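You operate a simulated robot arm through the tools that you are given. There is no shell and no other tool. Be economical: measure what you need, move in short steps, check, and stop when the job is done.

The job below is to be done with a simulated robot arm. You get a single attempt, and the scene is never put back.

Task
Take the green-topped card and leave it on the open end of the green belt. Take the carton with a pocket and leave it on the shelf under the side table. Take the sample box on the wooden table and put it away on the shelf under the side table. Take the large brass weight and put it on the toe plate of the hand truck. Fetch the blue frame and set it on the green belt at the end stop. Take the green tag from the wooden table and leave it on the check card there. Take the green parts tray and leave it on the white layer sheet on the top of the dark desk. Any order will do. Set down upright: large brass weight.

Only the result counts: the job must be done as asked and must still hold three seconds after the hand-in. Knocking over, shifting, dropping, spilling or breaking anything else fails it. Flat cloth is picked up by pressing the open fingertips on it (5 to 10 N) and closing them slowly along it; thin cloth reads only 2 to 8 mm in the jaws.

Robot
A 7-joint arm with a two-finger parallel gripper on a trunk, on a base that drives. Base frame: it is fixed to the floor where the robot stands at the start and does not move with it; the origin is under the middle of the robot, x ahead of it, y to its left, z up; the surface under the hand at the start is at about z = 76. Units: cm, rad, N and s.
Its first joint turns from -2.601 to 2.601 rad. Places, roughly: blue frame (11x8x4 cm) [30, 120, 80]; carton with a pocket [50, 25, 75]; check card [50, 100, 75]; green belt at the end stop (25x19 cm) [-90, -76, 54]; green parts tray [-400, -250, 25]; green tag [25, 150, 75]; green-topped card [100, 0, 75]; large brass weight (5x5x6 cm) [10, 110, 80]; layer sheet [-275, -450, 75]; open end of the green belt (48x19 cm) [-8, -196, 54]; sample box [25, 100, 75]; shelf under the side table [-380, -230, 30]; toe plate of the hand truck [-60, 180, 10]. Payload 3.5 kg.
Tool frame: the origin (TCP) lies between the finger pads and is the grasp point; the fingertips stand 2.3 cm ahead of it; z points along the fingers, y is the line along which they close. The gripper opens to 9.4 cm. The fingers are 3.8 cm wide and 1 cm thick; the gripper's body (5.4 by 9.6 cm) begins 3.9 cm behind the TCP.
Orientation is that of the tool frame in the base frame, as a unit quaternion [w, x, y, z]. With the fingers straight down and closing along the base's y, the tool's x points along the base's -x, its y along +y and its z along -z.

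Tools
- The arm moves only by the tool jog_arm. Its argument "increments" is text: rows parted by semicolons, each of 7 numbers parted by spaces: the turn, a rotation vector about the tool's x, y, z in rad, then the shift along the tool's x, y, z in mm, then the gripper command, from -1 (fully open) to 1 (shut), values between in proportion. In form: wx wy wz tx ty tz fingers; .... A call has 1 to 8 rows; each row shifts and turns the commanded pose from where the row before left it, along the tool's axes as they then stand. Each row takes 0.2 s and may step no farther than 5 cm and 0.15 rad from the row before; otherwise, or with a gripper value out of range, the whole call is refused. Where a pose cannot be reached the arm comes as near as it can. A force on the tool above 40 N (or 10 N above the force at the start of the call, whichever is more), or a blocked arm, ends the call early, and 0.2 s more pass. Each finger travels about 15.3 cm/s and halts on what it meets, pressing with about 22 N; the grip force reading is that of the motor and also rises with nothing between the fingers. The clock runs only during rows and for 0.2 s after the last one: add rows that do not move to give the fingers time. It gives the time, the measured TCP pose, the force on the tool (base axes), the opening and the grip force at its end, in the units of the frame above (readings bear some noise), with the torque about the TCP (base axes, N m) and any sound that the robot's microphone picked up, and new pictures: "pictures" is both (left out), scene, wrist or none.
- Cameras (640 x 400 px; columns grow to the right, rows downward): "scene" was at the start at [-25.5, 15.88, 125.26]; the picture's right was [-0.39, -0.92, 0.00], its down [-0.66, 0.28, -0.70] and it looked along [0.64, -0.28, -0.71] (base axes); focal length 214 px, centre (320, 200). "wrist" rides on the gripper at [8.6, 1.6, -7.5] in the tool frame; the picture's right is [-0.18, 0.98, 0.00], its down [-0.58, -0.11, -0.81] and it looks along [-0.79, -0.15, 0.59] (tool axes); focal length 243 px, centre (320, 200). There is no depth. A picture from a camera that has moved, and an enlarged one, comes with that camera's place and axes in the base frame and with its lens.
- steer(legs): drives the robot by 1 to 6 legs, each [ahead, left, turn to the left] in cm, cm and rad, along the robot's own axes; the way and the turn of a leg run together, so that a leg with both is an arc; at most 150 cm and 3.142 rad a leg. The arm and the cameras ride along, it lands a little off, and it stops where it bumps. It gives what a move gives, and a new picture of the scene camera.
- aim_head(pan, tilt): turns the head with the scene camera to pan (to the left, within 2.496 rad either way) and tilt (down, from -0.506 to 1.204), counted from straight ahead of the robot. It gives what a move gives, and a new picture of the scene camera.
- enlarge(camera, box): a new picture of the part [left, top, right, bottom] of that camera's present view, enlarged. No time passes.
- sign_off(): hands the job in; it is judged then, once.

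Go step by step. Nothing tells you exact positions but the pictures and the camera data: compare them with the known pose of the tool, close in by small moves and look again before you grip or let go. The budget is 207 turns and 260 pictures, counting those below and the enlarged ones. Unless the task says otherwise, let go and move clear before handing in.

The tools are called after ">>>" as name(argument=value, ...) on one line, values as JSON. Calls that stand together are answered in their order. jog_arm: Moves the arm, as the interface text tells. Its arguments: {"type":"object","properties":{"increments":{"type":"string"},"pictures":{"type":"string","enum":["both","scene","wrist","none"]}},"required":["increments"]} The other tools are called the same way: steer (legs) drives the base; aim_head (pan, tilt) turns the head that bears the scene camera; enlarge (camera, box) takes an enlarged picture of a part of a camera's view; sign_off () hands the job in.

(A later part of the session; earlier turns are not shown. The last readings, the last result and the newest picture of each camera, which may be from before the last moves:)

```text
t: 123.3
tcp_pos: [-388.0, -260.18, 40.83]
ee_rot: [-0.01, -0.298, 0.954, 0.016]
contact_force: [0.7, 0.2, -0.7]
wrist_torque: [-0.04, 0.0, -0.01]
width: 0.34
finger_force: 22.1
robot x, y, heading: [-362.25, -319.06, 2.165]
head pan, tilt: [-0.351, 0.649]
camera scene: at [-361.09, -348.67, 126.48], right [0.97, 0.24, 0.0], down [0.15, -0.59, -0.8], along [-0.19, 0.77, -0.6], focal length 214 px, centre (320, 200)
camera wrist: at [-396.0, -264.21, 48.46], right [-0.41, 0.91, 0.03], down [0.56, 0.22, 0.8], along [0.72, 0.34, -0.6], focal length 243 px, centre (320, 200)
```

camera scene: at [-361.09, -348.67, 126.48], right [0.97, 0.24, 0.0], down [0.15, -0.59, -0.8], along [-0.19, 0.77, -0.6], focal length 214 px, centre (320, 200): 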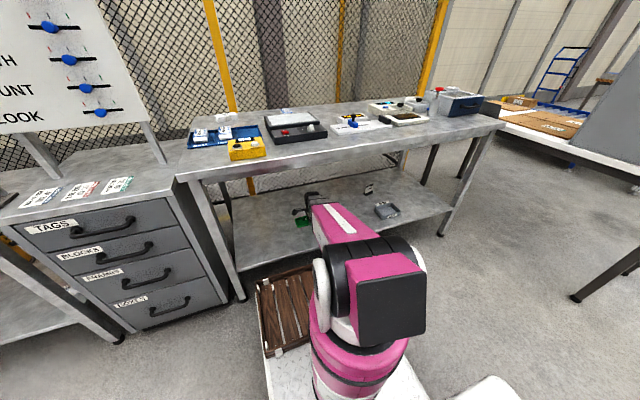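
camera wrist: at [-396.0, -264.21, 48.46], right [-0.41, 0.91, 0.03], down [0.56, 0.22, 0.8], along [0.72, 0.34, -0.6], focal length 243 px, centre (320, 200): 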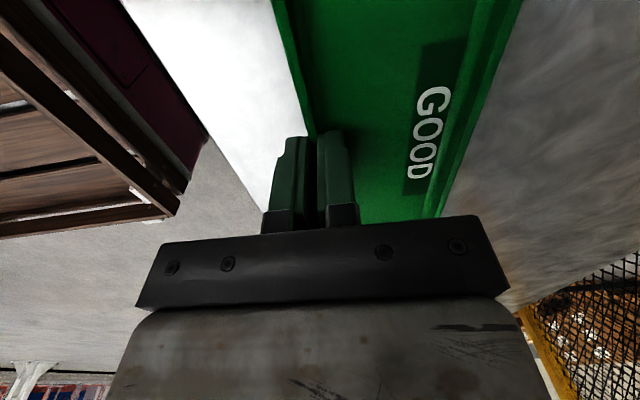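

Tray held level. I back out of the shelf, then raise the arm.

>>> steer(legs=[[-40, 0, 0]])

>>> jog_arm(increments="0 0 0 0 0 -50 1;0 0 0 0 0 -50 1;0 0 0 0 0 -50 1;0 0 0 0 0 -50 1;0 0 0 0 0 -50 1;0 0 0 0 0 -50 1;0 0 0 0 0 -50 1;0 0 0 0 0 -50 1", pictures="none")

>>> jog_arm(increments="0 0 0 0 0 -50 1;0 0 0 0 0 -50 1;0 0 0 0 0 -50 1;0 0 0 0 0 -50 1;0 0 0 0 0 0 1", pictures="wrist")

```text
t: 125.8
tcp_pos: [-365.31, -294.07, 40.78]
ee_rot: [-0.01, -0.298, 0.954, 0.015]
contact_force: [0.1, 0.0, -0.8]
wrist_torque: [-0.01, -0.04, 0.02]
width: 0.35
finger_force: 21.8
robot x, y, heading: [-339.3, -353.16, 2.165]
head pan, tilt: [-0.351, 0.649]
camera scene: at [-338.29, -382.37, 126.48], right [0.97, 0.24, 0.0], down [0.15, -0.59, -0.8], along [-0.19, 0.77, -0.6], focal length 214 px, centre (320, 200)
```

scene: 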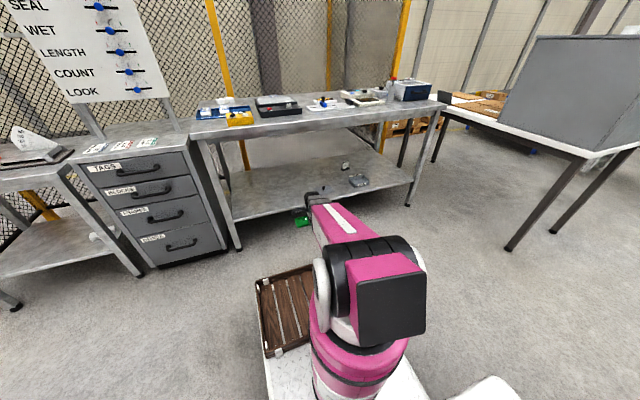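

```text
t: 127.6
tcp_pos: [-364.23, -295.11, 80.85]
ee_rot: [-0.011, -0.299, 0.954, 0.014]
contact_force: [-1.7, -0.1, -1.1]
wrist_torque: [-0.04, 0.0, 0.02]
width: 0.33
finger_force: 22.4
robot x, y, heading: [-339.37, -352.74, 2.166]
head pan, tilt: [-0.351, 0.649]
```

```text
t: 128.8
tcp_pos: [-363.61, -295.59, 100.74]
ee_rot: [-0.01, -0.298, 0.954, 0.014]
contact_force: [-0.3, -0.4, -1.3]
wrist_torque: [-0.02, -0.01, 0.0]
width: 0.34
finger_force: 21.4
robot x, y, heading: [-338.88, -352.95, 2.166]
head pan, tilt: [-0.351, 0.649]
camera wrist: at [-371.58, -299.44, 108.46], right [-0.41, 0.91, 0.03], down [0.56, 0.22, 0.8], along [0.72, 0.34, -0.6], focal length 243 px, centre (320, 200)
```

wrist: 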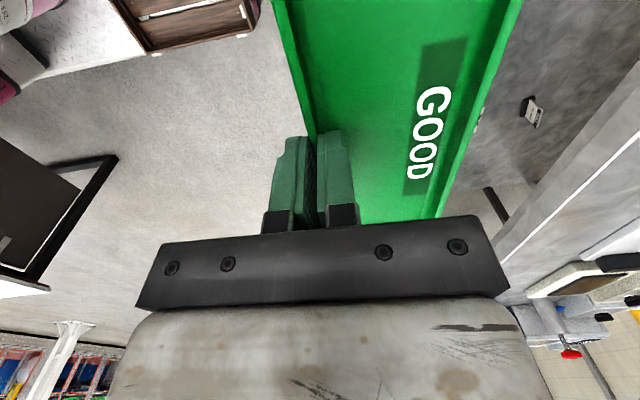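

I drive round the desk's near end to its left side with the tray.

>>> steer(legs=[[0, 0, 1.57], [-116.9, 20.3, 0], [-64.8, 95, 0], [63.6, 120, 0], [0, 0, -1.57]])

>>> aim_head(pan=0.9, tilt=0.5)

```text
t: 154.2
tcp_pos: [-139.33, -428.78, 100.81]
ee_rot: [-0.01, -0.27, 0.963, 0.014]
contact_force: [0.7, 0.7, -1.1]
wrist_torque: [-0.03, 0.04, 0.0]
width: 0.35
finger_force: 22.1
robot x, y, heading: [-118.29, -487.61, 2.107]
head pan, tilt: [-0.351, 0.649]
camera scene: at [-119.21, -517.09, 126.48], right [0.98, 0.18, 0.0], down [0.11, -0.59, -0.8], along [-0.15, 0.78, -0.6], focal length 214 px, centre (320, 200)
```

scene: 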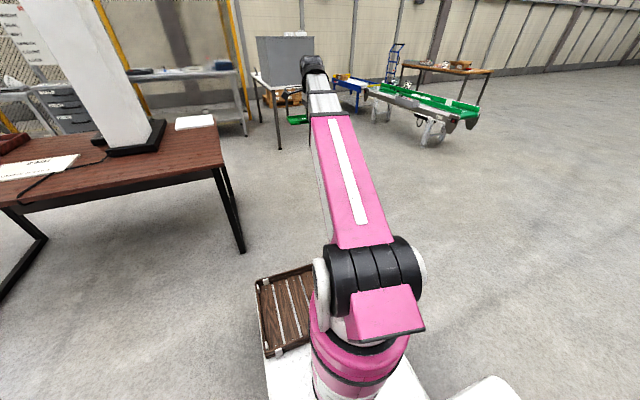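

```text
t: 155.7
tcp_pos: [-139.36, -428.94, 100.8]
ee_rot: [-0.009, -0.269, 0.963, 0.014]
contact_force: [-0.2, -0.1, -0.8]
wrist_torque: [-0.04, 0.02, -0.04]
width: 0.34
finger_force: 22.2
robot x, y, heading: [-117.94, -487.49, 2.106]
head pan, tilt: [0.901, 0.499]
camera scene: at [-126.63, -524.4, 127.82], right [0.13, 0.99, 0.0], down [0.47, -0.06, -0.88], along [-0.87, 0.12, -0.48], focal length 214 px, centre (320, 200)
```

scene: 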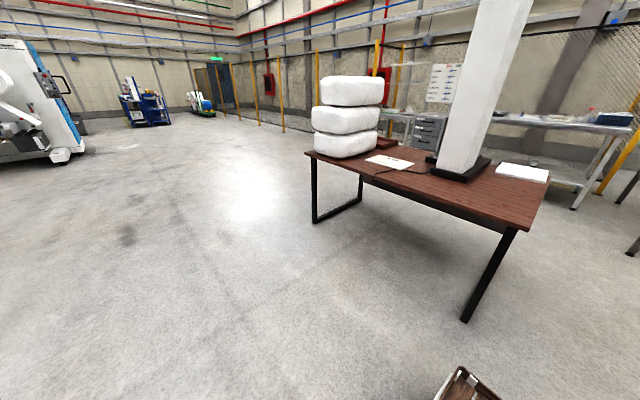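

The sheet is at about [-275, -450.5], 33 cm in from the desk's left edge. I drive alongside so the arm lines up with it.

>>> steer(legs=[[0.9, 125.5, 0]])

>>> aim_head(pan=0.2, tilt=0.6)

>>> enlarge(camera="scene", box=[120, 100, 440, 300])

```text
t: 161.9
tcp_pos: [-246.95, -492.14, 100.83]
ee_rot: [-0.009, -0.275, 0.961, 0.015]
contact_force: [-0.3, -0.1, -0.1]
wrist_torque: [-0.06, 0.0, 0.01]
width: 0.32
finger_force: 22.0
robot x, y, heading: [-224.74, -550.93, 2.117]
head pan, tilt: [0.901, 0.499]
camera scene: at [-233.37, -587.62, 127.82], right [0.13, 0.99, 0.0], down [0.47, -0.06, -0.88], along [-0.87, 0.11, -0.48], focal length 214 px, centre (320, 200)
```

scene: 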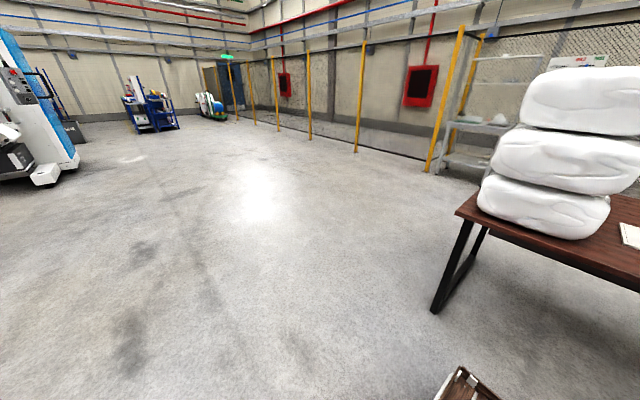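

```text
t: 163.0
tcp_pos: [-246.87, -492.28, 100.82]
ee_rot: [-0.01, -0.274, 0.962, 0.015]
contact_force: [0.4, -0.4, -1.0]
wrist_torque: [-0.03, 0.01, -0.01]
width: 0.32
finger_force: 22.1
robot x, y, heading: [-225.3, -550.87, 2.113]
head pan, tilt: [0.201, 0.6]
camera scene: at [-230.34, -582.27, 126.91], right [0.73, 0.68, 0.0], down [0.38, -0.41, -0.83], along [-0.56, 0.61, -0.56], focal length 214 px, centre (320, 200)
```

scene: 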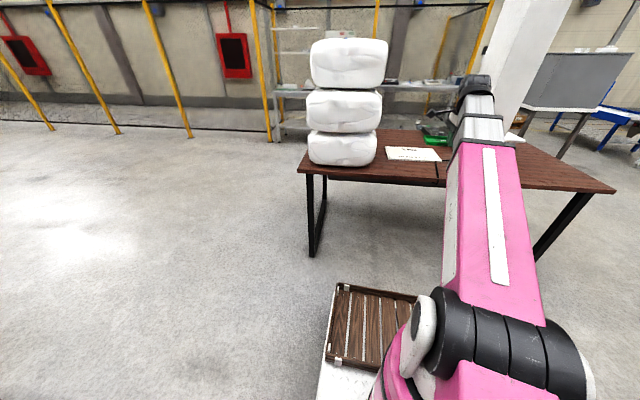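

```text
2.00 times, centred on (280, 200) of scene
camera zoom: at [-230.34, -582.27, 126.91], right [0.73, 0.68, 0.0], down [0.38, -0.41, -0.83], along [-0.56, 0.61, -0.56], focal length 429 px, centre (400, 200)
```

zoom: 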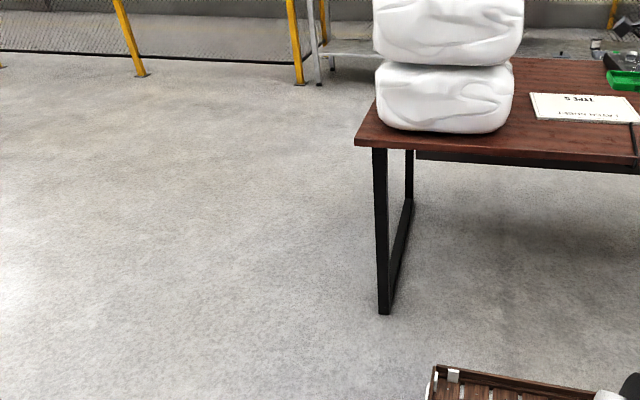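

I drive ahead 28 cm, then extend over the sheet between the bags and the column.

>>> steer(legs=[[28, 0, 0]])

>>> jog_arm(increments="0 0 0 0 40 0 1;0 0 0 0 40 0 1;0 0 0 0 40 20 1;0 0 0 0 40 40 1;0 0 0 0 0 0 1", pictures="both")

>>> enlarge(camera="scene", box=[320, 60, 560, 210])

```text
t: 164.9
tcp_pos: [-261.22, -468.34, 100.71]
ee_rot: [-0.01, -0.272, 0.962, 0.015]
contact_force: [0.2, 0.3, -0.8]
wrist_torque: [-0.04, 0.01, 0.0]
width: 0.33
finger_force: 21.8
robot x, y, heading: [-239.26, -526.81, 2.114]
head pan, tilt: [0.201, 0.6]
camera scene: at [-244.83, -558.39, 126.91], right [0.74, 0.68, 0.0], down [0.38, -0.42, -0.83], along [-0.56, 0.61, -0.56], focal length 214 px, centre (320, 200)
```

scene: 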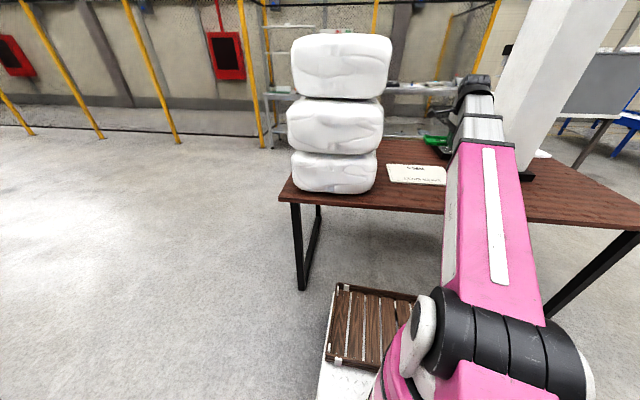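

```text
refused: row 4 steps farther than a row can; nothing moved
```

```text
2.67 times, centred on (440, 135) of scene
camera zoom: at [-244.83, -558.39, 126.91], right [0.74, 0.68, 0.0], down [0.38, -0.42, -0.83], along [-0.56, 0.61, -0.56], focal length 572 px, centre (0, 373)
```

zoom: 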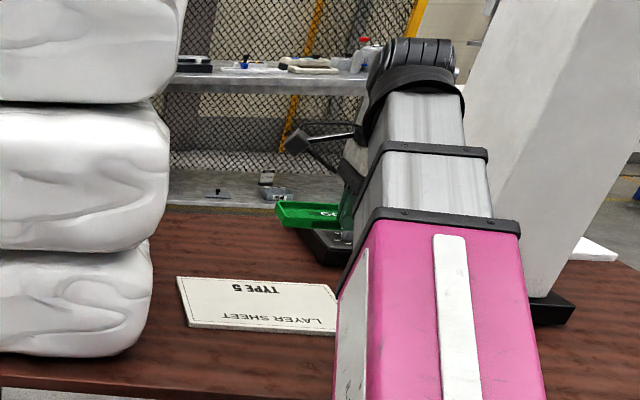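

>>> jog_arm(increments="0 0 0 4 41 0 1;0 0 0 4 41 0 1;0 0 0 4 41 0 1;0 0 0 4 41 0 1;0 0 0 4 41 0 1;0 0 0 0 0 40 1;0 0 0 0 0 40 1", pictures="both")

>>> enlarge(camera="scene", box=[320, 60, 560, 210])

```text
t: 166.5
tcp_pos: [-273.77, -451.78, 93.6]
ee_rot: [-0.01, -0.272, 0.962, 0.016]
contact_force: [0.1, 0.0, -0.6]
wrist_torque: [0.0, -0.03, -0.01]
width: 0.33
finger_force: 22.4
robot x, y, heading: [-239.79, -527.07, 2.114]
head pan, tilt: [0.201, 0.6]
camera scene: at [-244.83, -558.39, 126.91], right [0.74, 0.68, 0.0], down [0.38, -0.42, -0.83], along [-0.56, 0.61, -0.56], focal length 214 px, centre (320, 200)
camera wrist: at [-281.83, -455.29, 101.29], right [-0.36, 0.93, 0.03], down [0.57, 0.19, 0.8], along [0.74, 0.3, -0.6], focal length 243 px, centre (320, 200)
```

scene: 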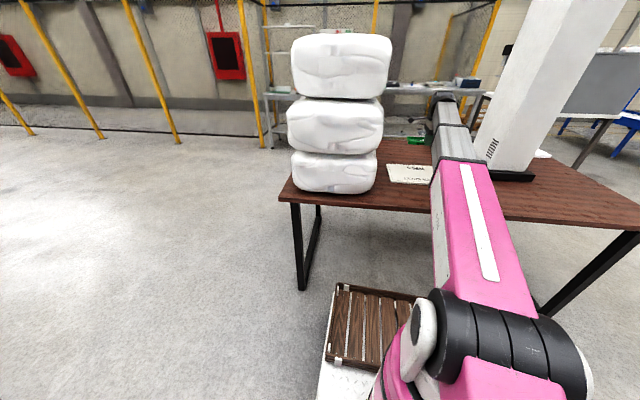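
wrist: 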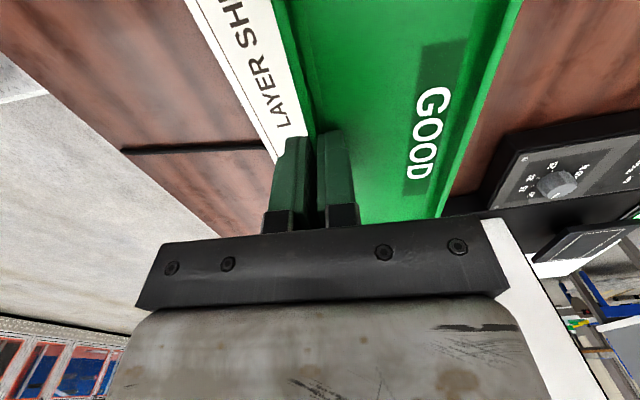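

```text
2.67 times, centred on (440, 135) of scene
camera zoom: at [-244.83, -558.39, 126.91], right [0.74, 0.68, 0.0], down [0.38, -0.42, -0.83], along [-0.56, 0.61, -0.56], focal length 572 px, centre (0, 373)
```

zoom: 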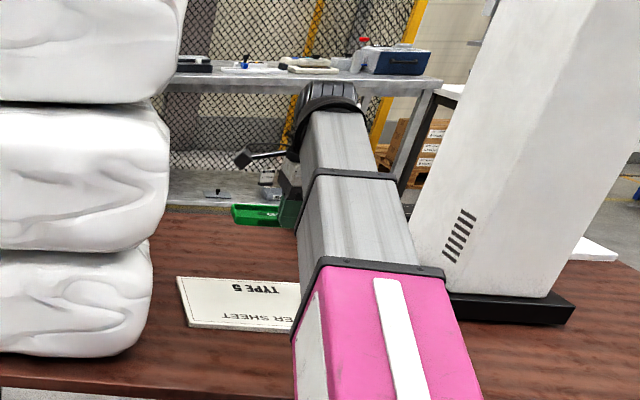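

The tray is over the sheet; I shift it 2 cm left and 2 cm back to centre, then lower until contact.

>>> jog_arm(increments="0 0 0 20 -20 0 1;0 0 0 0 0 40 1;0 0 0 0 0 40 1;0 0 0 0 0 40 1;0 0 0 0 0 10 1;0 0 0 0 0 0 1", pictures="wrist")

>>> jog_arm(increments="0 0 0 0 0 4 1;0 0 0 0 0 4 1;0 0 0 0 0 4 1;0 0 0 0 0 0 1", pictures="none")

```text
t: 167.9
tcp_pos: [-274.75, -453.92, 80.53]
ee_rot: [-0.009, -0.272, 0.962, 0.015]
contact_force: [0.4, 1.2, -2.2]
wrist_torque: [-0.03, -0.05, -0.02]
width: 0.33
finger_force: 22.2
robot x, y, heading: [-239.38, -526.89, 2.108]
head pan, tilt: [0.201, 0.6]
camera wrist: at [-282.91, -457.48, 88.14], right [-0.36, 0.93, 0.03], down [0.57, 0.19, 0.8], along [0.74, 0.3, -0.6], focal length 243 px, centre (320, 200)
```

wrist: 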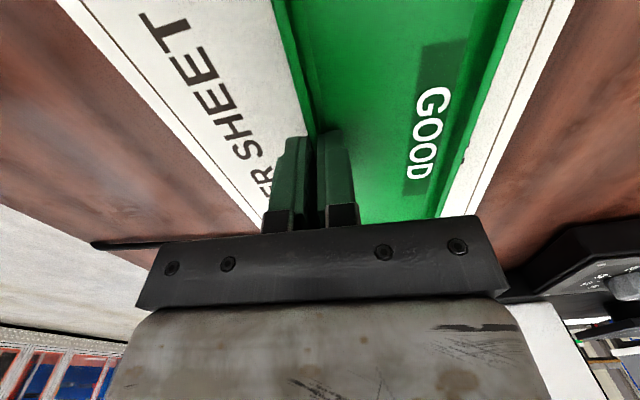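

```text
t: 168.9
tcp_pos: [-274.78, -454.07, 79.27]
ee_rot: [-0.009, -0.271, 0.962, 0.014]
contact_force: [0.9, -0.5, -0.3]
wrist_torque: [-0.02, -0.02, -0.01]
width: 0.33
finger_force: 21.6
robot x, y, heading: [-239.38, -526.98, 2.107]
head pan, tilt: [0.201, 0.6]
```

>>> jog_arm(increments="0 0 0 15 -8 0 1;0 0 0 0 0 3 1;0 0 0 0 0 3 1;0 0 0 0 0 0 1", pictures="none")

>>> jog_arm(increments="0 0 0 0 0 3 1;0 0 0 0 0 3 1;0 0 0 0 0 0 1", pictures="none")

```text
t: 169.9
tcp_pos: [-275.61, -455.48, 78.75]
ee_rot: [-0.01, -0.272, 0.962, 0.015]
contact_force: [1.2, 0.4, 21.6]
wrist_torque: [-0.02, -0.07, 0.02]
width: 0.34
finger_force: 21.7
robot x, y, heading: [-239.77, -526.65, 2.106]
head pan, tilt: [0.201, 0.6]
```

```text
t: 170.3
tcp_pos: [-275.57, -455.48, 78.65]
ee_rot: [-0.01, -0.271, 0.962, 0.016]
contact_force: [0.5, -2.9, 19.0]
wrist_torque: [0.02, -0.29, 0.0]
width: 0.35
finger_force: 21.7
robot x, y, heading: [-239.68, -527.09, 2.11]
head pan, tilt: [0.201, 0.6]
stopped in row 1: the force on the tool passed its limit at 46 N (the readings are from after the stop); the commanded pose is now the measured one
```

Contact at 78.7. I open gently and lift off.

>>> jog_arm(increments="0 0 0 0 0 -2 1;0 0 0 0 0 0 0.8;0 0 0 0 0 0 0.6;0 0 0 0 0 0 0.5;0 0 0 0 0 -10 0.5;0 0 0 0 0 -30 0.5;0 0 0 0 0 -40 0.5;0 0 0 0 0 -40 0.5", pictures="both")

>>> enlarge(camera="scene", box=[320, 60, 560, 210])

```text
t: 172.1
tcp_pos: [-275.34, -455.83, 90.97]
ee_rot: [-0.01, -0.272, 0.962, 0.017]
contact_force: [-0.1, -0.1, 1.0]
wrist_torque: [-0.02, 0.02, 0.02]
width: 2.36
finger_force: 0.0
robot x, y, heading: [-239.75, -526.83, 2.116]
head pan, tilt: [0.201, 0.6]
camera scene: at [-244.83, -558.4, 126.91], right [0.74, 0.68, 0.0], down [0.38, -0.42, -0.83], along [-0.56, 0.61, -0.56], focal length 214 px, centre (320, 200)
camera wrist: at [-283.55, -459.28, 98.5], right [-0.36, 0.93, 0.03], down [0.57, 0.19, 0.8], along [0.74, 0.3, -0.6], focal length 243 px, centre (320, 200)
```

scene: 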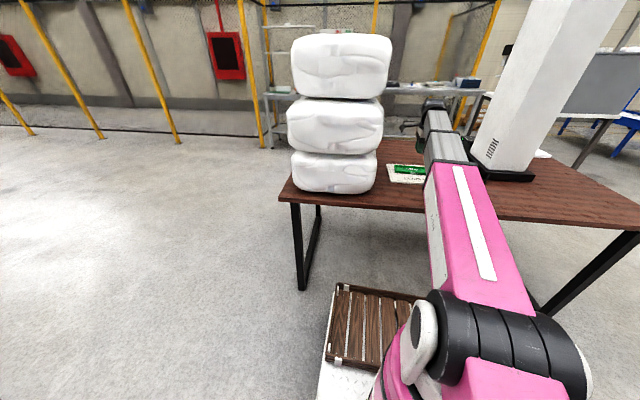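
wrist: 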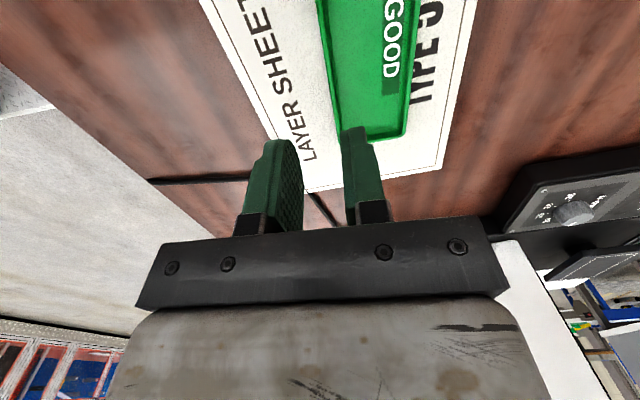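

```text
2.67 times, centred on (440, 135) of scene
camera zoom: at [-244.83, -558.4, 126.91], right [0.74, 0.68, 0.0], down [0.38, -0.42, -0.83], along [-0.56, 0.61, -0.56], focal length 572 px, centre (0, 373)
```

zoom: 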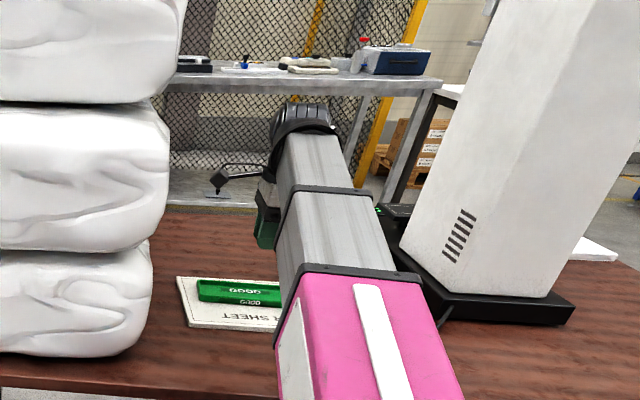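

Tray rests fully on the sheet. I raise and retract the arm, then drive back to the wooden table.

>>> jog_arm(increments="0 0 0 0 0 -45 0.5;0 0 0 0 0 -45 0.5;0 0 0 0 0 -45 0.5;0 0 0 0 -45 0 -1;0 0 0 0 -45 0 -1;0 0 0 0 -45 0 -1;0 0 0 0 -45 0 -1;0 0 0 0 -20 0 -1", pictures="none")

>>> steer(legs=[[-40, 0, 0], [0, 0, -1.52], [82.9, 17.8, 0], [138.6, 27.4, 0], [141.3, 13.5, 0], [97, 37.2, 0]])

```text
t: 173.9
tcp_pos: [-264.14, -473.32, 103.57]
ee_rot: [-0.01, -0.272, 0.962, 0.015]
contact_force: [-0.8, 0.3, 0.4]
wrist_torque: [0.01, -0.02, 0.01]
width: 9.4
finger_force: 0.0
robot x, y, heading: [-239.76, -526.84, 2.11]
head pan, tilt: [0.201, 0.6]
```

```text
t: 202.4
tcp_pos: [161.07, -200.12, 103.49]
ee_rot: [0.004, 0.466, 0.885, 0.018]
contact_force: [0.0, 0.9, -1.1]
wrist_torque: [0.02, -0.02, 0.01]
width: 9.38
finger_force: 0.0
robot x, y, heading: [108.89, -227.44, 0.586]
head pan, tilt: [0.201, 0.6]
camera scene: at [77.09, -223.57, 126.91], right [0.71, -0.7, 0.0], down [-0.4, -0.4, -0.83], along [0.58, 0.59, -0.56], focal length 214 px, centre (320, 200)
```

scene: 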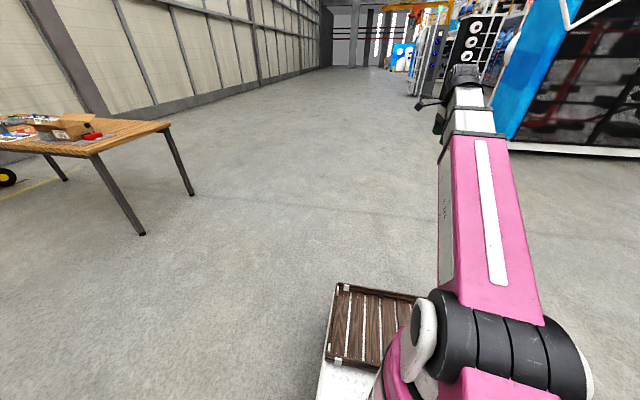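

>>> steer(legs=[[29.7, 133, 0], [-8, 89, 0]])

>>> aim_head(pan=0.15, tilt=0.7)

>>> jog_arm(increments="0 0 0 0 0 0 -1", pictures="wrist")

```text
t: 213.5
tcp_pos: [55.99, -4.9, 103.49]
ee_rot: [0.003, 0.464, 0.886, 0.018]
contact_force: [-0.1, 0.3, -0.9]
wrist_torque: [-0.01, -0.01, -0.01]
width: 9.4
finger_force: 0.1
robot x, y, heading: [3.76, -32.58, 0.603]
head pan, tilt: [0.201, 0.6]
camera scene: at [-27.95, -28.92, 126.91], right [0.72, -0.7, 0.0], down [-0.39, -0.4, -0.83], along [0.58, 0.59, -0.56], focal length 214 px, centre (320, 200)
```

scene: 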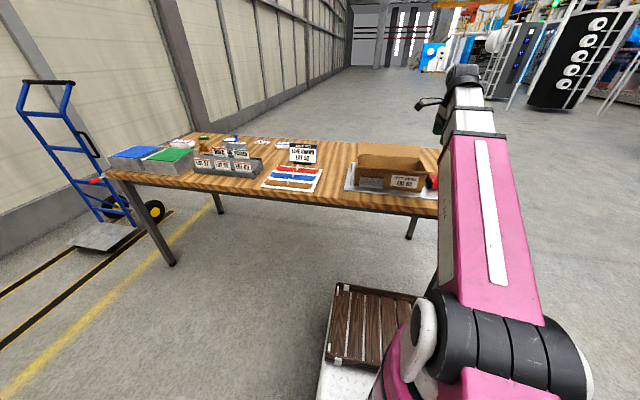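

```text
t: 214.2
tcp_pos: [55.97, -4.97, 103.54]
ee_rot: [0.003, 0.463, 0.886, 0.019]
contact_force: [-0.3, 0.4, -0.4]
wrist_torque: [0.02, 0.03, 0.02]
width: 9.43
finger_force: 0.0
robot x, y, heading: [3.71, -32.6, 0.591]
head pan, tilt: [0.15, 0.7]
camera scene: at [-27.89, -29.48, 126.05], right [0.68, -0.73, 0.0], down [-0.47, -0.44, -0.77], along [0.56, 0.52, -0.64], focal length 214 px, centre (320, 200)
```

scene: 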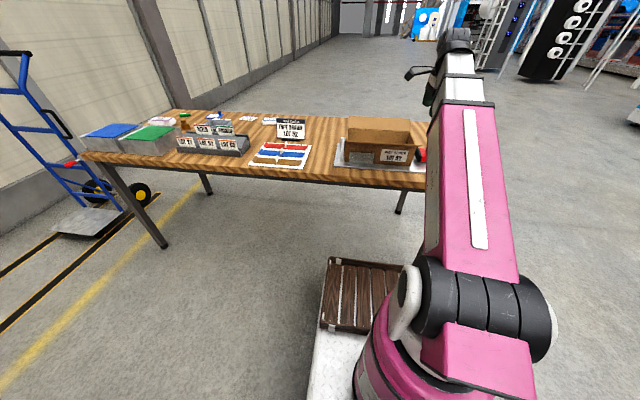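

```text
t: 214.6
tcp_pos: [55.96, -4.94, 103.44]
ee_rot: [0.003, 0.463, 0.886, 0.019]
contact_force: [-0.4, -0.3, 0.5]
wrist_torque: [0.02, 0.0, 0.02]
width: 9.37
finger_force: 0.0
robot x, y, heading: [3.72, -32.33, 0.594]
head pan, tilt: [0.15, 0.7]
camera wrist: at [52.05, 2.71, 111.2], right [0.91, 0.41, 0.03], down [0.22, -0.56, 0.8], along [0.34, -0.72, -0.6], focal length 243 px, centre (320, 200)
```

wrist: 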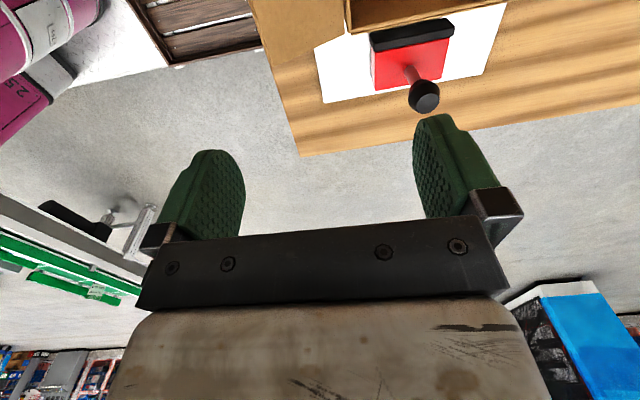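

>>> jog_arm(increments="0 0 0 48 0 -5 -1;0 0 0 48 0 -5 -1;0 0 0 48 0 -5 -1;0 0 0 48 0 0 -1;0 0 0 48 0 0 -1;0 0 0 48 0 0 -1;0 0 0 48 0 0 -1;0 0 0 48 0 0 -1", pictures="both")

>>> enlarge(camera="scene", box=[300, 90, 460, 190])

```text
t: 216.4
tcp_pos: [34.05, 26.69, 105.61]
ee_rot: [0.004, 0.464, 0.885, 0.019]
contact_force: [-0.2, 0.3, 0.6]
wrist_torque: [-0.01, -0.04, 0.03]
width: 9.41
finger_force: 0.1
robot x, y, heading: [3.99, -32.65, 0.599]
head pan, tilt: [0.15, 0.7]
camera scene: at [-27.9, -29.46, 126.04], right [0.68, -0.73, 0.0], down [-0.47, -0.44, -0.76], along [0.56, 0.52, -0.64], focal length 214 px, centre (320, 200)
camera wrist: at [30.12, 34.32, 113.31], right [0.91, 0.41, 0.03], down [0.22, -0.56, 0.8], along [0.34, -0.72, -0.6], focal length 243 px, centre (320, 200)
```

scene: 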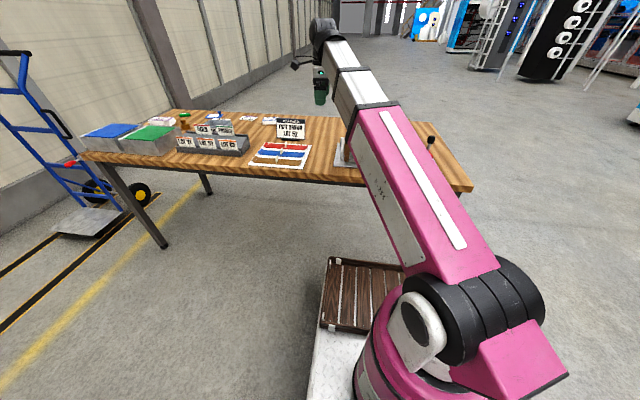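
wrist: 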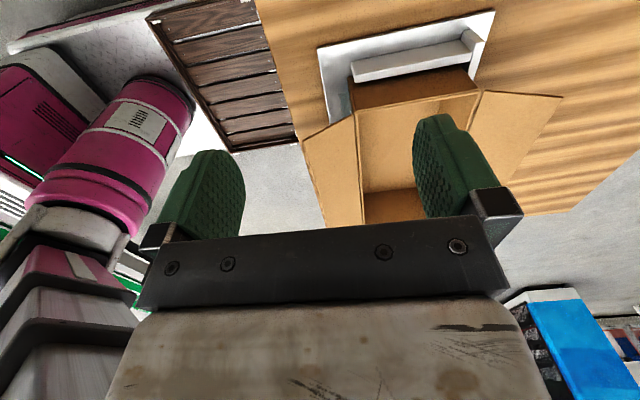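

```text
4.00 times, centred on (380, 140) of scene
camera zoom: at [-27.9, -29.46, 126.04], right [0.68, -0.73, 0.0], down [-0.47, -0.44, -0.76], along [0.56, 0.52, -0.64], focal length 858 px, centre (80, 440)
```

zoom: 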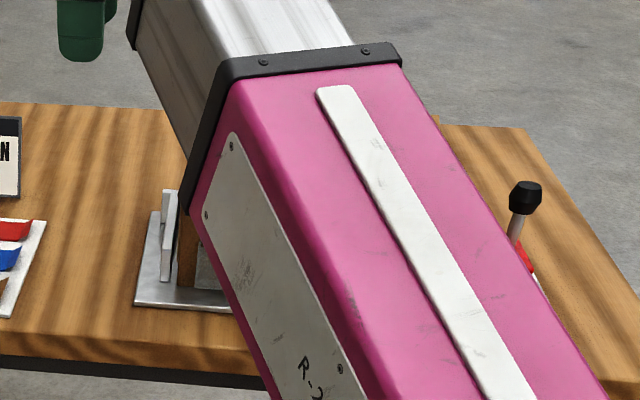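

The carton (≈26×13 cm) sits in a nest with a rail at its left, stop at back and clamp at right. I zoom the wrist picture to see the rail's height relative to the rim.

>>> enlarge(camera="wrist", box=[290, 0, 570, 175])

```text
2.29 times, centred on (430, 88) of wrist
camera zoom: at [30.12, 34.32, 113.31], right [0.91, 0.41, 0.03], down [0.22, -0.56, 0.8], along [0.34, -0.72, -0.6], focal length 555 px, centre (69, 457)
```

zoom: 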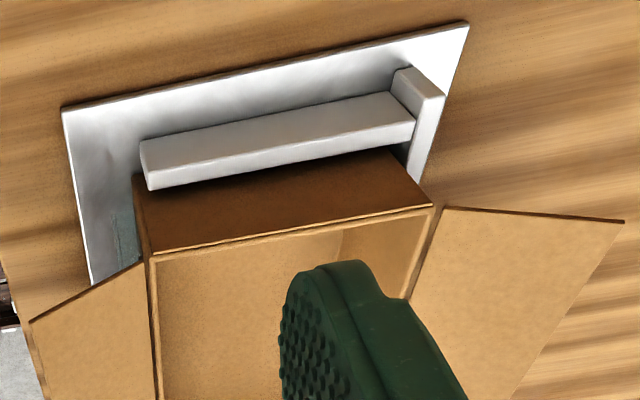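

The rail is well below the rim, so I can pinch the left end wall from above. I shift the robot right so the wrist range allows closing along the carton, and turn the hand.

>>> steer(legs=[[6.2, -19.3, 0]])

>>> jog_arm(increments="0 0 -0.149 0 0 0 -1;0 0 -0.149 0 0 0 -1;0 0 -0.149 0 0 0 -1;0 0 -0.149 0 0 0 -1;0 0 -0.149 0 0 0 -1;0 0 -0.149 0 0 0 -1;0 0 -0.149 0 0 0 -1;0 0 -0.149 0 0 0 -1", pictures="none")

>>> jog_arm(increments="0 0 -0.149 0 0 0 -1;0 0 -0.149 0 0 0 -1;0 0 -0.07 0 0 0 -1;0 0 0 0 0 0 -1", pictures="both")

```text
t: 218.0
tcp_pos: [50.42, 13.79, 105.69]
ee_rot: [0.004, 0.465, 0.885, 0.018]
contact_force: [-0.2, -0.6, -0.2]
wrist_torque: [-0.01, -0.02, -0.03]
width: 9.42
finger_force: 0.0
robot x, y, heading: [19.58, -45.28, 0.595]
head pan, tilt: [0.15, 0.7]
camera scene: at [-11.8, -42.02, 126.04], right [0.68, -0.74, 0.0], down [-0.47, -0.44, -0.76], along [0.56, 0.52, -0.64], focal length 214 px, centre (320, 200)
```

scene: 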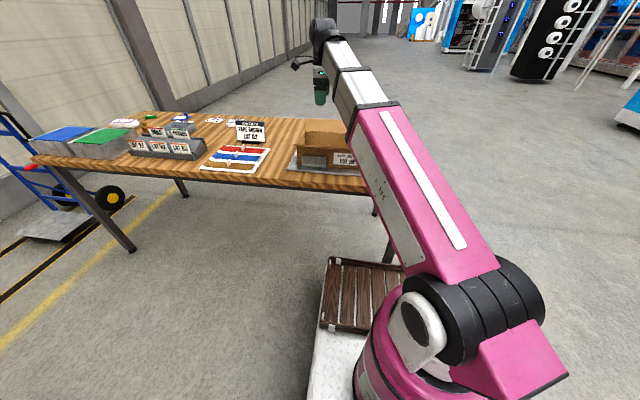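

```text
t: 219.8
tcp_pos: [50.4, 13.91, 105.63]
ee_rot: [0.014, -0.114, 0.993, 0.013]
contact_force: [-0.7, 0.2, -0.6]
wrist_torque: [0.04, 0.0, -0.03]
width: 9.4
finger_force: 0.0
robot x, y, heading: [19.85, -45.21, 0.594]
head pan, tilt: [0.15, 0.7]
```

```text
t: 220.8
tcp_pos: [50.15, 13.82, 105.71]
ee_rot: [0.014, -0.292, 0.956, 0.01]
contact_force: [-0.2, -0.4, 0.0]
wrist_torque: [0.02, 0.0, 0.01]
width: 9.38
finger_force: 0.0
robot x, y, heading: [19.8, -45.29, 0.594]
head pan, tilt: [0.15, 0.7]
camera scene: at [-11.8, -42.02, 126.04], right [0.68, -0.74, 0.0], down [-0.47, -0.44, -0.76], along [0.56, 0.52, -0.64], focal length 214 px, centre (320, 200)
camera wrist: at [41.9, 9.99, 112.85], right [-0.4, 0.92, 0.02], down [0.52, 0.21, 0.83], along [0.75, 0.34, -0.56], focal length 243 px, centre (320, 200)
```

scene: 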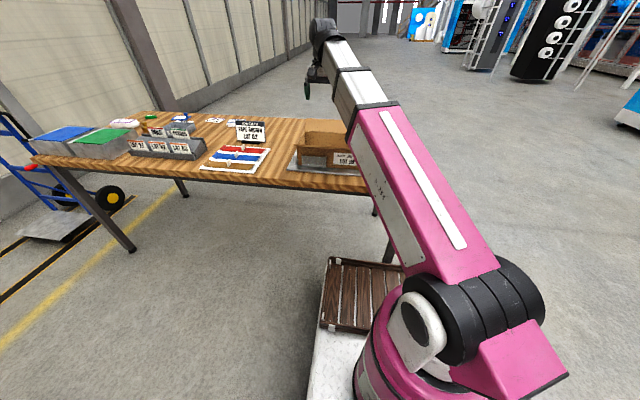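
wrist: 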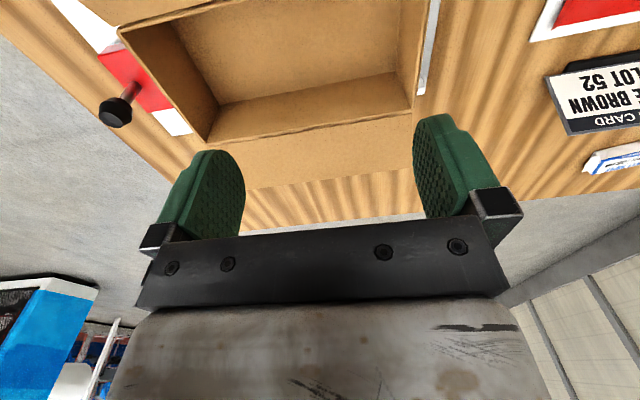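

Rim at z≈86, left wall mid about [48.4, 24.5]. I level the tool, move over the wall, half close and lower to view.

>>> jog_arm(increments="0.011 0.033 0 -15 33 0 0;0 0 0 -15 33 0 0;0 0 0 -15 33 0 0;0 0 0 0 0 45 0.1;0 0 0 0 0 45 0.1;0 0 0 0 0 40 0.1;0 0 0 0 0 0 0.1", pictures="both")

>>> enlarge(camera="scene", box=[220, 60, 420, 200])

```text
t: 222.4
tcp_pos: [48.68, 24.82, 92.77]
ee_rot: [0.002, -0.291, 0.957, 0.0]
contact_force: [-0.5, -0.3, 0.3]
wrist_torque: [0.02, 0.04, -0.01]
width: 4.2
finger_force: 0.1
robot x, y, heading: [19.83, -45.11, 0.592]
head pan, tilt: [0.15, 0.7]
camera scene: at [-11.8, -42.02, 126.04], right [0.68, -0.74, 0.0], down [-0.47, -0.44, -0.76], along [0.56, 0.52, -0.64], focal length 214 px, centre (320, 200)
camera wrist: at [40.34, 21.11, 100.24], right [-0.4, 0.92, 0.0], down [0.54, 0.23, 0.81], along [0.74, 0.32, -0.59], focal length 243 px, centre (320, 200)
```

scene: 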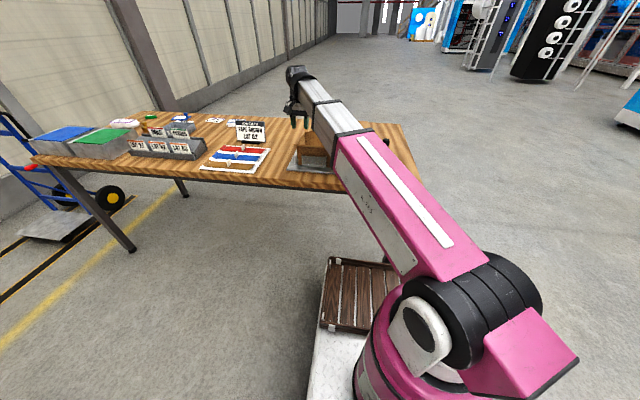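
wrist: 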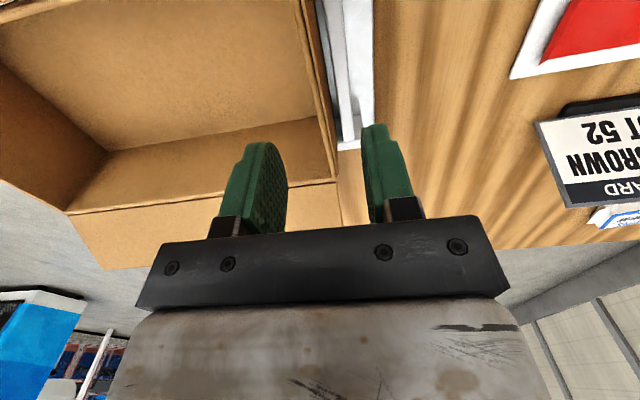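

```text
2.86 times, centred on (320, 130) of scene
camera zoom: at [-11.8, -42.02, 126.04], right [0.68, -0.74, 0.0], down [-0.47, -0.44, -0.76], along [0.56, 0.52, -0.64], focal length 613 px, centre (320, 400)
```

zoom: 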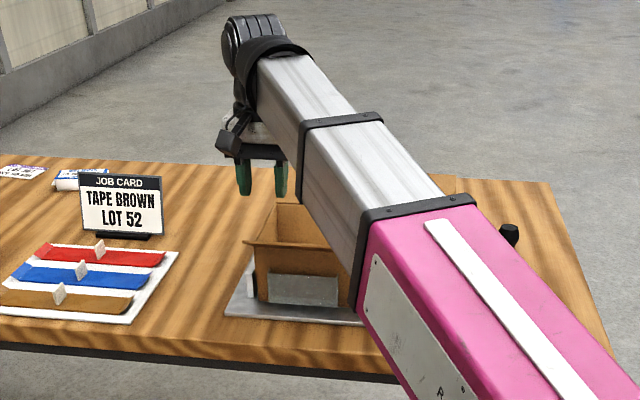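

Wall is centred between the fingers. I descend 8.9 cm and close.

>>> jog_arm(increments="0 0 0 0 0 30 0.1;0 0 0 0 0 30 0.1;0 0 0 0 0 28 0.1;0 0 0 0 0 0 0.1;0 0 0 0 0 0 0.6;0 0 0 0 0 0 1;0 0 0 0 0 0 1;0 0 0 0 0 0 1", pictures="both")

```text
t: 224.2
tcp_pos: [48.62, 24.74, 83.96]
ee_rot: [0.001, -0.291, 0.957, 0.0]
contact_force: [0.1, -0.9, 0.1]
wrist_torque: [0.11, 0.02, 0.08]
width: 0.38
finger_force: 22.0
robot x, y, heading: [20.27, -45.2, 0.6]
head pan, tilt: [0.15, 0.7]
camera scene: at [-11.8, -42.01, 126.04], right [0.68, -0.74, 0.0], down [-0.47, -0.44, -0.76], along [0.56, 0.52, -0.64], focal length 214 px, centre (320, 200)
camera wrist: at [40.39, 21.02, 91.49], right [-0.4, 0.92, 0.0], down [0.54, 0.23, 0.81], along [0.74, 0.32, -0.59], focal length 243 px, centre (320, 200)
```

scene: 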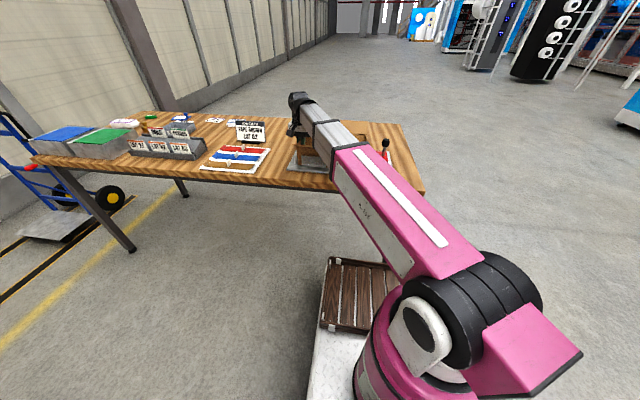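
wrist: 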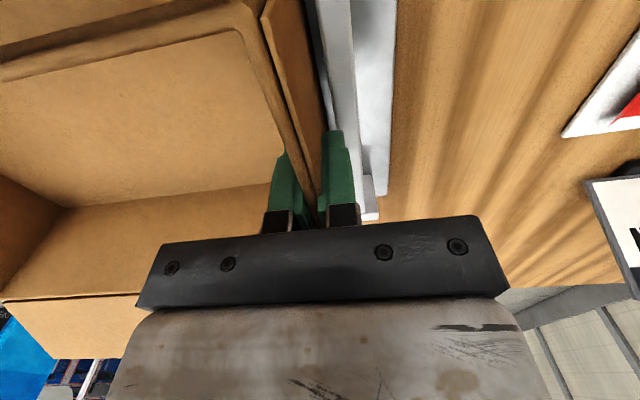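

Wall gripped (0.38 cm). I lift slowly and watch the clamp side.

>>> jog_arm(increments="0 0 0 0 0 -5 1;0 0 0 0 0 -10 1;0 0 0 0 0 -15 1;0 0 0 0 0 0 1", pictures="both")

>>> enlarge(camera="scene", box=[260, 80, 460, 220])

```text
t: 225.2
tcp_pos: [48.6, 24.6, 86.92]
ee_rot: [0.001, -0.292, 0.956, 0.001]
contact_force: [-0.3, 0.0, -2.3]
wrist_torque: [0.23, 0.13, -0.02]
width: 0.39
finger_force: 21.9
robot x, y, heading: [19.72, -45.64, 0.594]
head pan, tilt: [0.15, 0.7]
camera scene: at [-11.8, -42.01, 126.04], right [0.68, -0.74, 0.0], down [-0.47, -0.44, -0.76], along [0.56, 0.52, -0.64], focal length 214 px, centre (320, 200)
camera wrist: at [40.3, 20.96, 94.47], right [-0.4, 0.92, 0.0], down [0.54, 0.23, 0.81], along [0.74, 0.32, -0.59], focal length 243 px, centre (320, 200)
```

scene: 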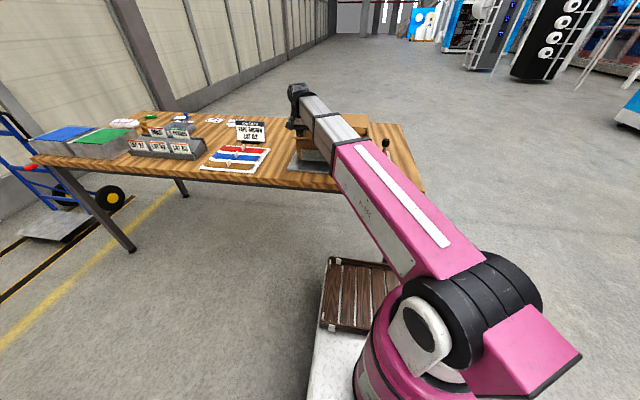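
wrist: 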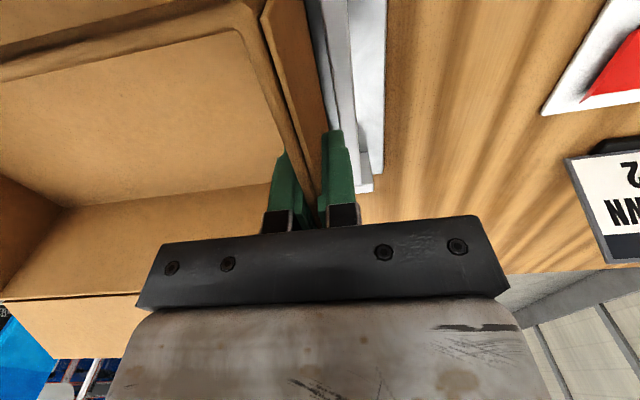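

```text
2.86 times, centred on (360, 150) of scene
camera zoom: at [-11.8, -42.01, 126.04], right [0.68, -0.74, 0.0], down [-0.47, -0.44, -0.76], along [0.56, 0.52, -0.64], focal length 613 px, centre (206, 343)
```

zoom: 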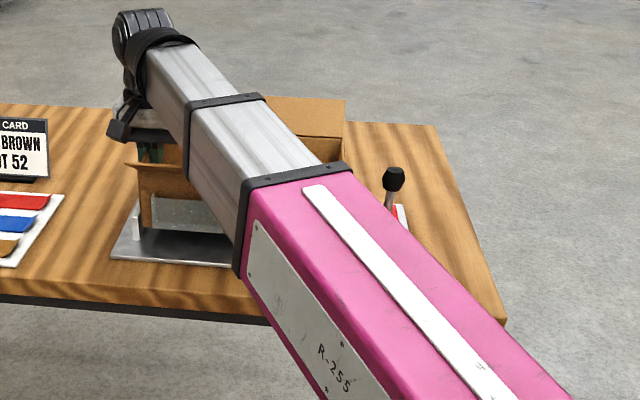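

The carton lifts cleanly. I raise it, extend slightly and drive back to the side table aisle.

>>> jog_arm(increments="0 0 0 0 0 -30 1;0 0 0 0 0 -40 1;0 0 0 0 0 -40 1;0 0 0 0 0 -40 1;0 0 0 0 0 -30 1;0 0 0 -40 0 0 1;0 0 0 0 0 0 1", pictures="wrist")

>>> steer(legs=[[2.7, -67.8, 0], [-28.7, -131.5, 0], [0, 0, 1.57], [-28.3, 127.8, 0], [38.2, 119, 0]])

```text
t: 226.8
tcp_pos: [51.81, 26.98, 104.67]
ee_rot: [0.001, -0.291, 0.957, 0.001]
contact_force: [0.4, -0.2, -1.3]
wrist_torque: [0.22, 0.12, -0.02]
width: 0.37
finger_force: 21.5
robot x, y, heading: [19.67, -45.24, 0.59]
head pan, tilt: [0.15, 0.7]
camera wrist: at [43.66, 23.18, 112.27], right [-0.4, 0.92, 0.0], down [0.54, 0.23, 0.81], along [0.74, 0.32, -0.59], focal length 243 px, centre (320, 200)
```

wrist: 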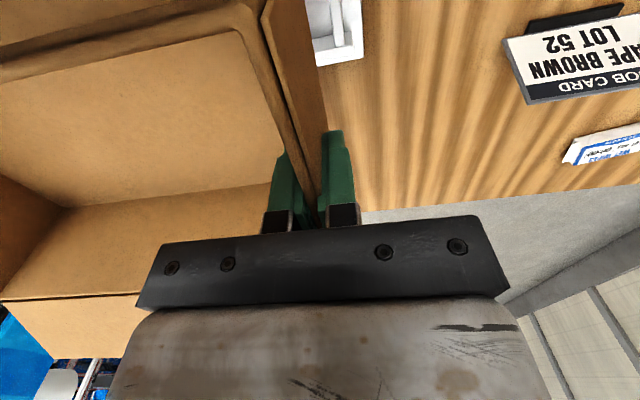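

```text
t: 252.8
tcp_pos: [-178.92, -314.25, 104.71]
ee_rot: [0.0, 0.875, -0.483, -0.001]
contact_force: [0.1, 0.5, -2.1]
wrist_torque: [-0.08, 0.21, 0.02]
width: 0.38
finger_force: 22.1
robot x, y, heading: [-107.64, -348.04, 2.131]
head pan, tilt: [0.15, 0.7]
camera scene: at [-111.92, -379.95, 126.04], right [0.76, 0.65, 0.0], down [0.42, -0.49, -0.76], along [-0.5, 0.58, -0.64], focal length 214 px, centre (320, 200)
```

scene: 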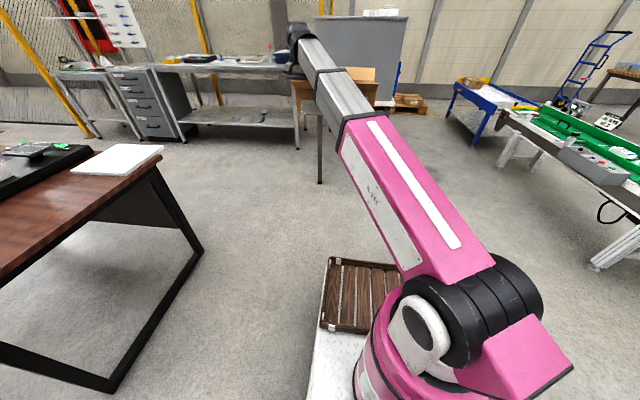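

>>> steer(legs=[[59, 60.2, 0], [46.9, 29.6, 0], [21.5, 85.1, 0], [0, 0, 0.034]])

>>> aim_head(pan=0.0, tilt=0.6)

```text
t: 264.7
tcp_pos: [-394.18, -296.45, 104.76]
ee_rot: [-0.001, 0.877, -0.48, 0.0]
contact_force: [-0.7, -0.3, -1.4]
wrist_torque: [-0.11, 0.22, 0.01]
width: 0.39
finger_force: 21.9
robot x, y, heading: [-322.93, -330.01, 2.142]
head pan, tilt: [0.15, 0.7]
camera scene: at [-326.54, -361.63, 126.04], right [0.75, 0.66, 0.0], down [0.43, -0.48, -0.76], along [-0.51, 0.57, -0.64], focal length 214 px, centre (320, 200)
```

scene: 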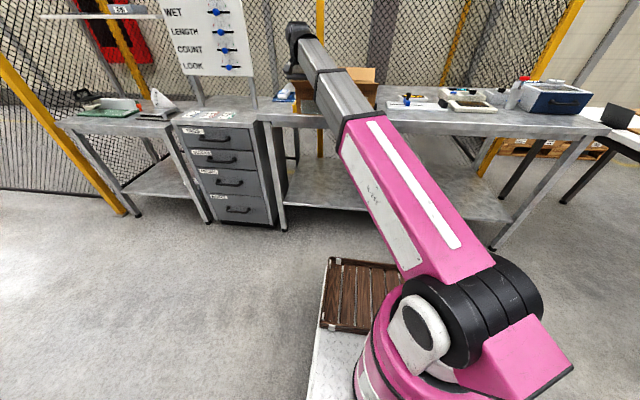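

```text
t: 265.4
tcp_pos: [-394.26, -296.48, 104.82]
ee_rot: [-0.001, 0.878, -0.479, -0.001]
contact_force: [0.0, 0.5, -0.9]
wrist_torque: [-0.12, 0.18, 0.01]
width: 0.41
finger_force: 21.9
robot x, y, heading: [-322.55, -330.14, 2.144]
head pan, tilt: [0.0, 0.6]
camera scene: at [-325.72, -360.58, 126.9], right [0.84, 0.54, 0.0], down [0.31, -0.48, -0.82], along [-0.45, 0.69, -0.57], focal length 214 px, centre (320, 200)
```

scene: 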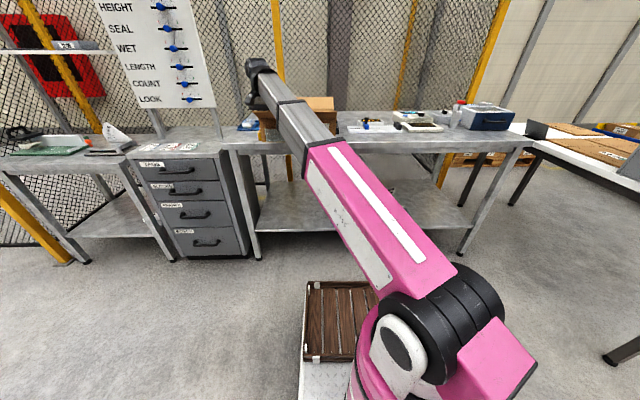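

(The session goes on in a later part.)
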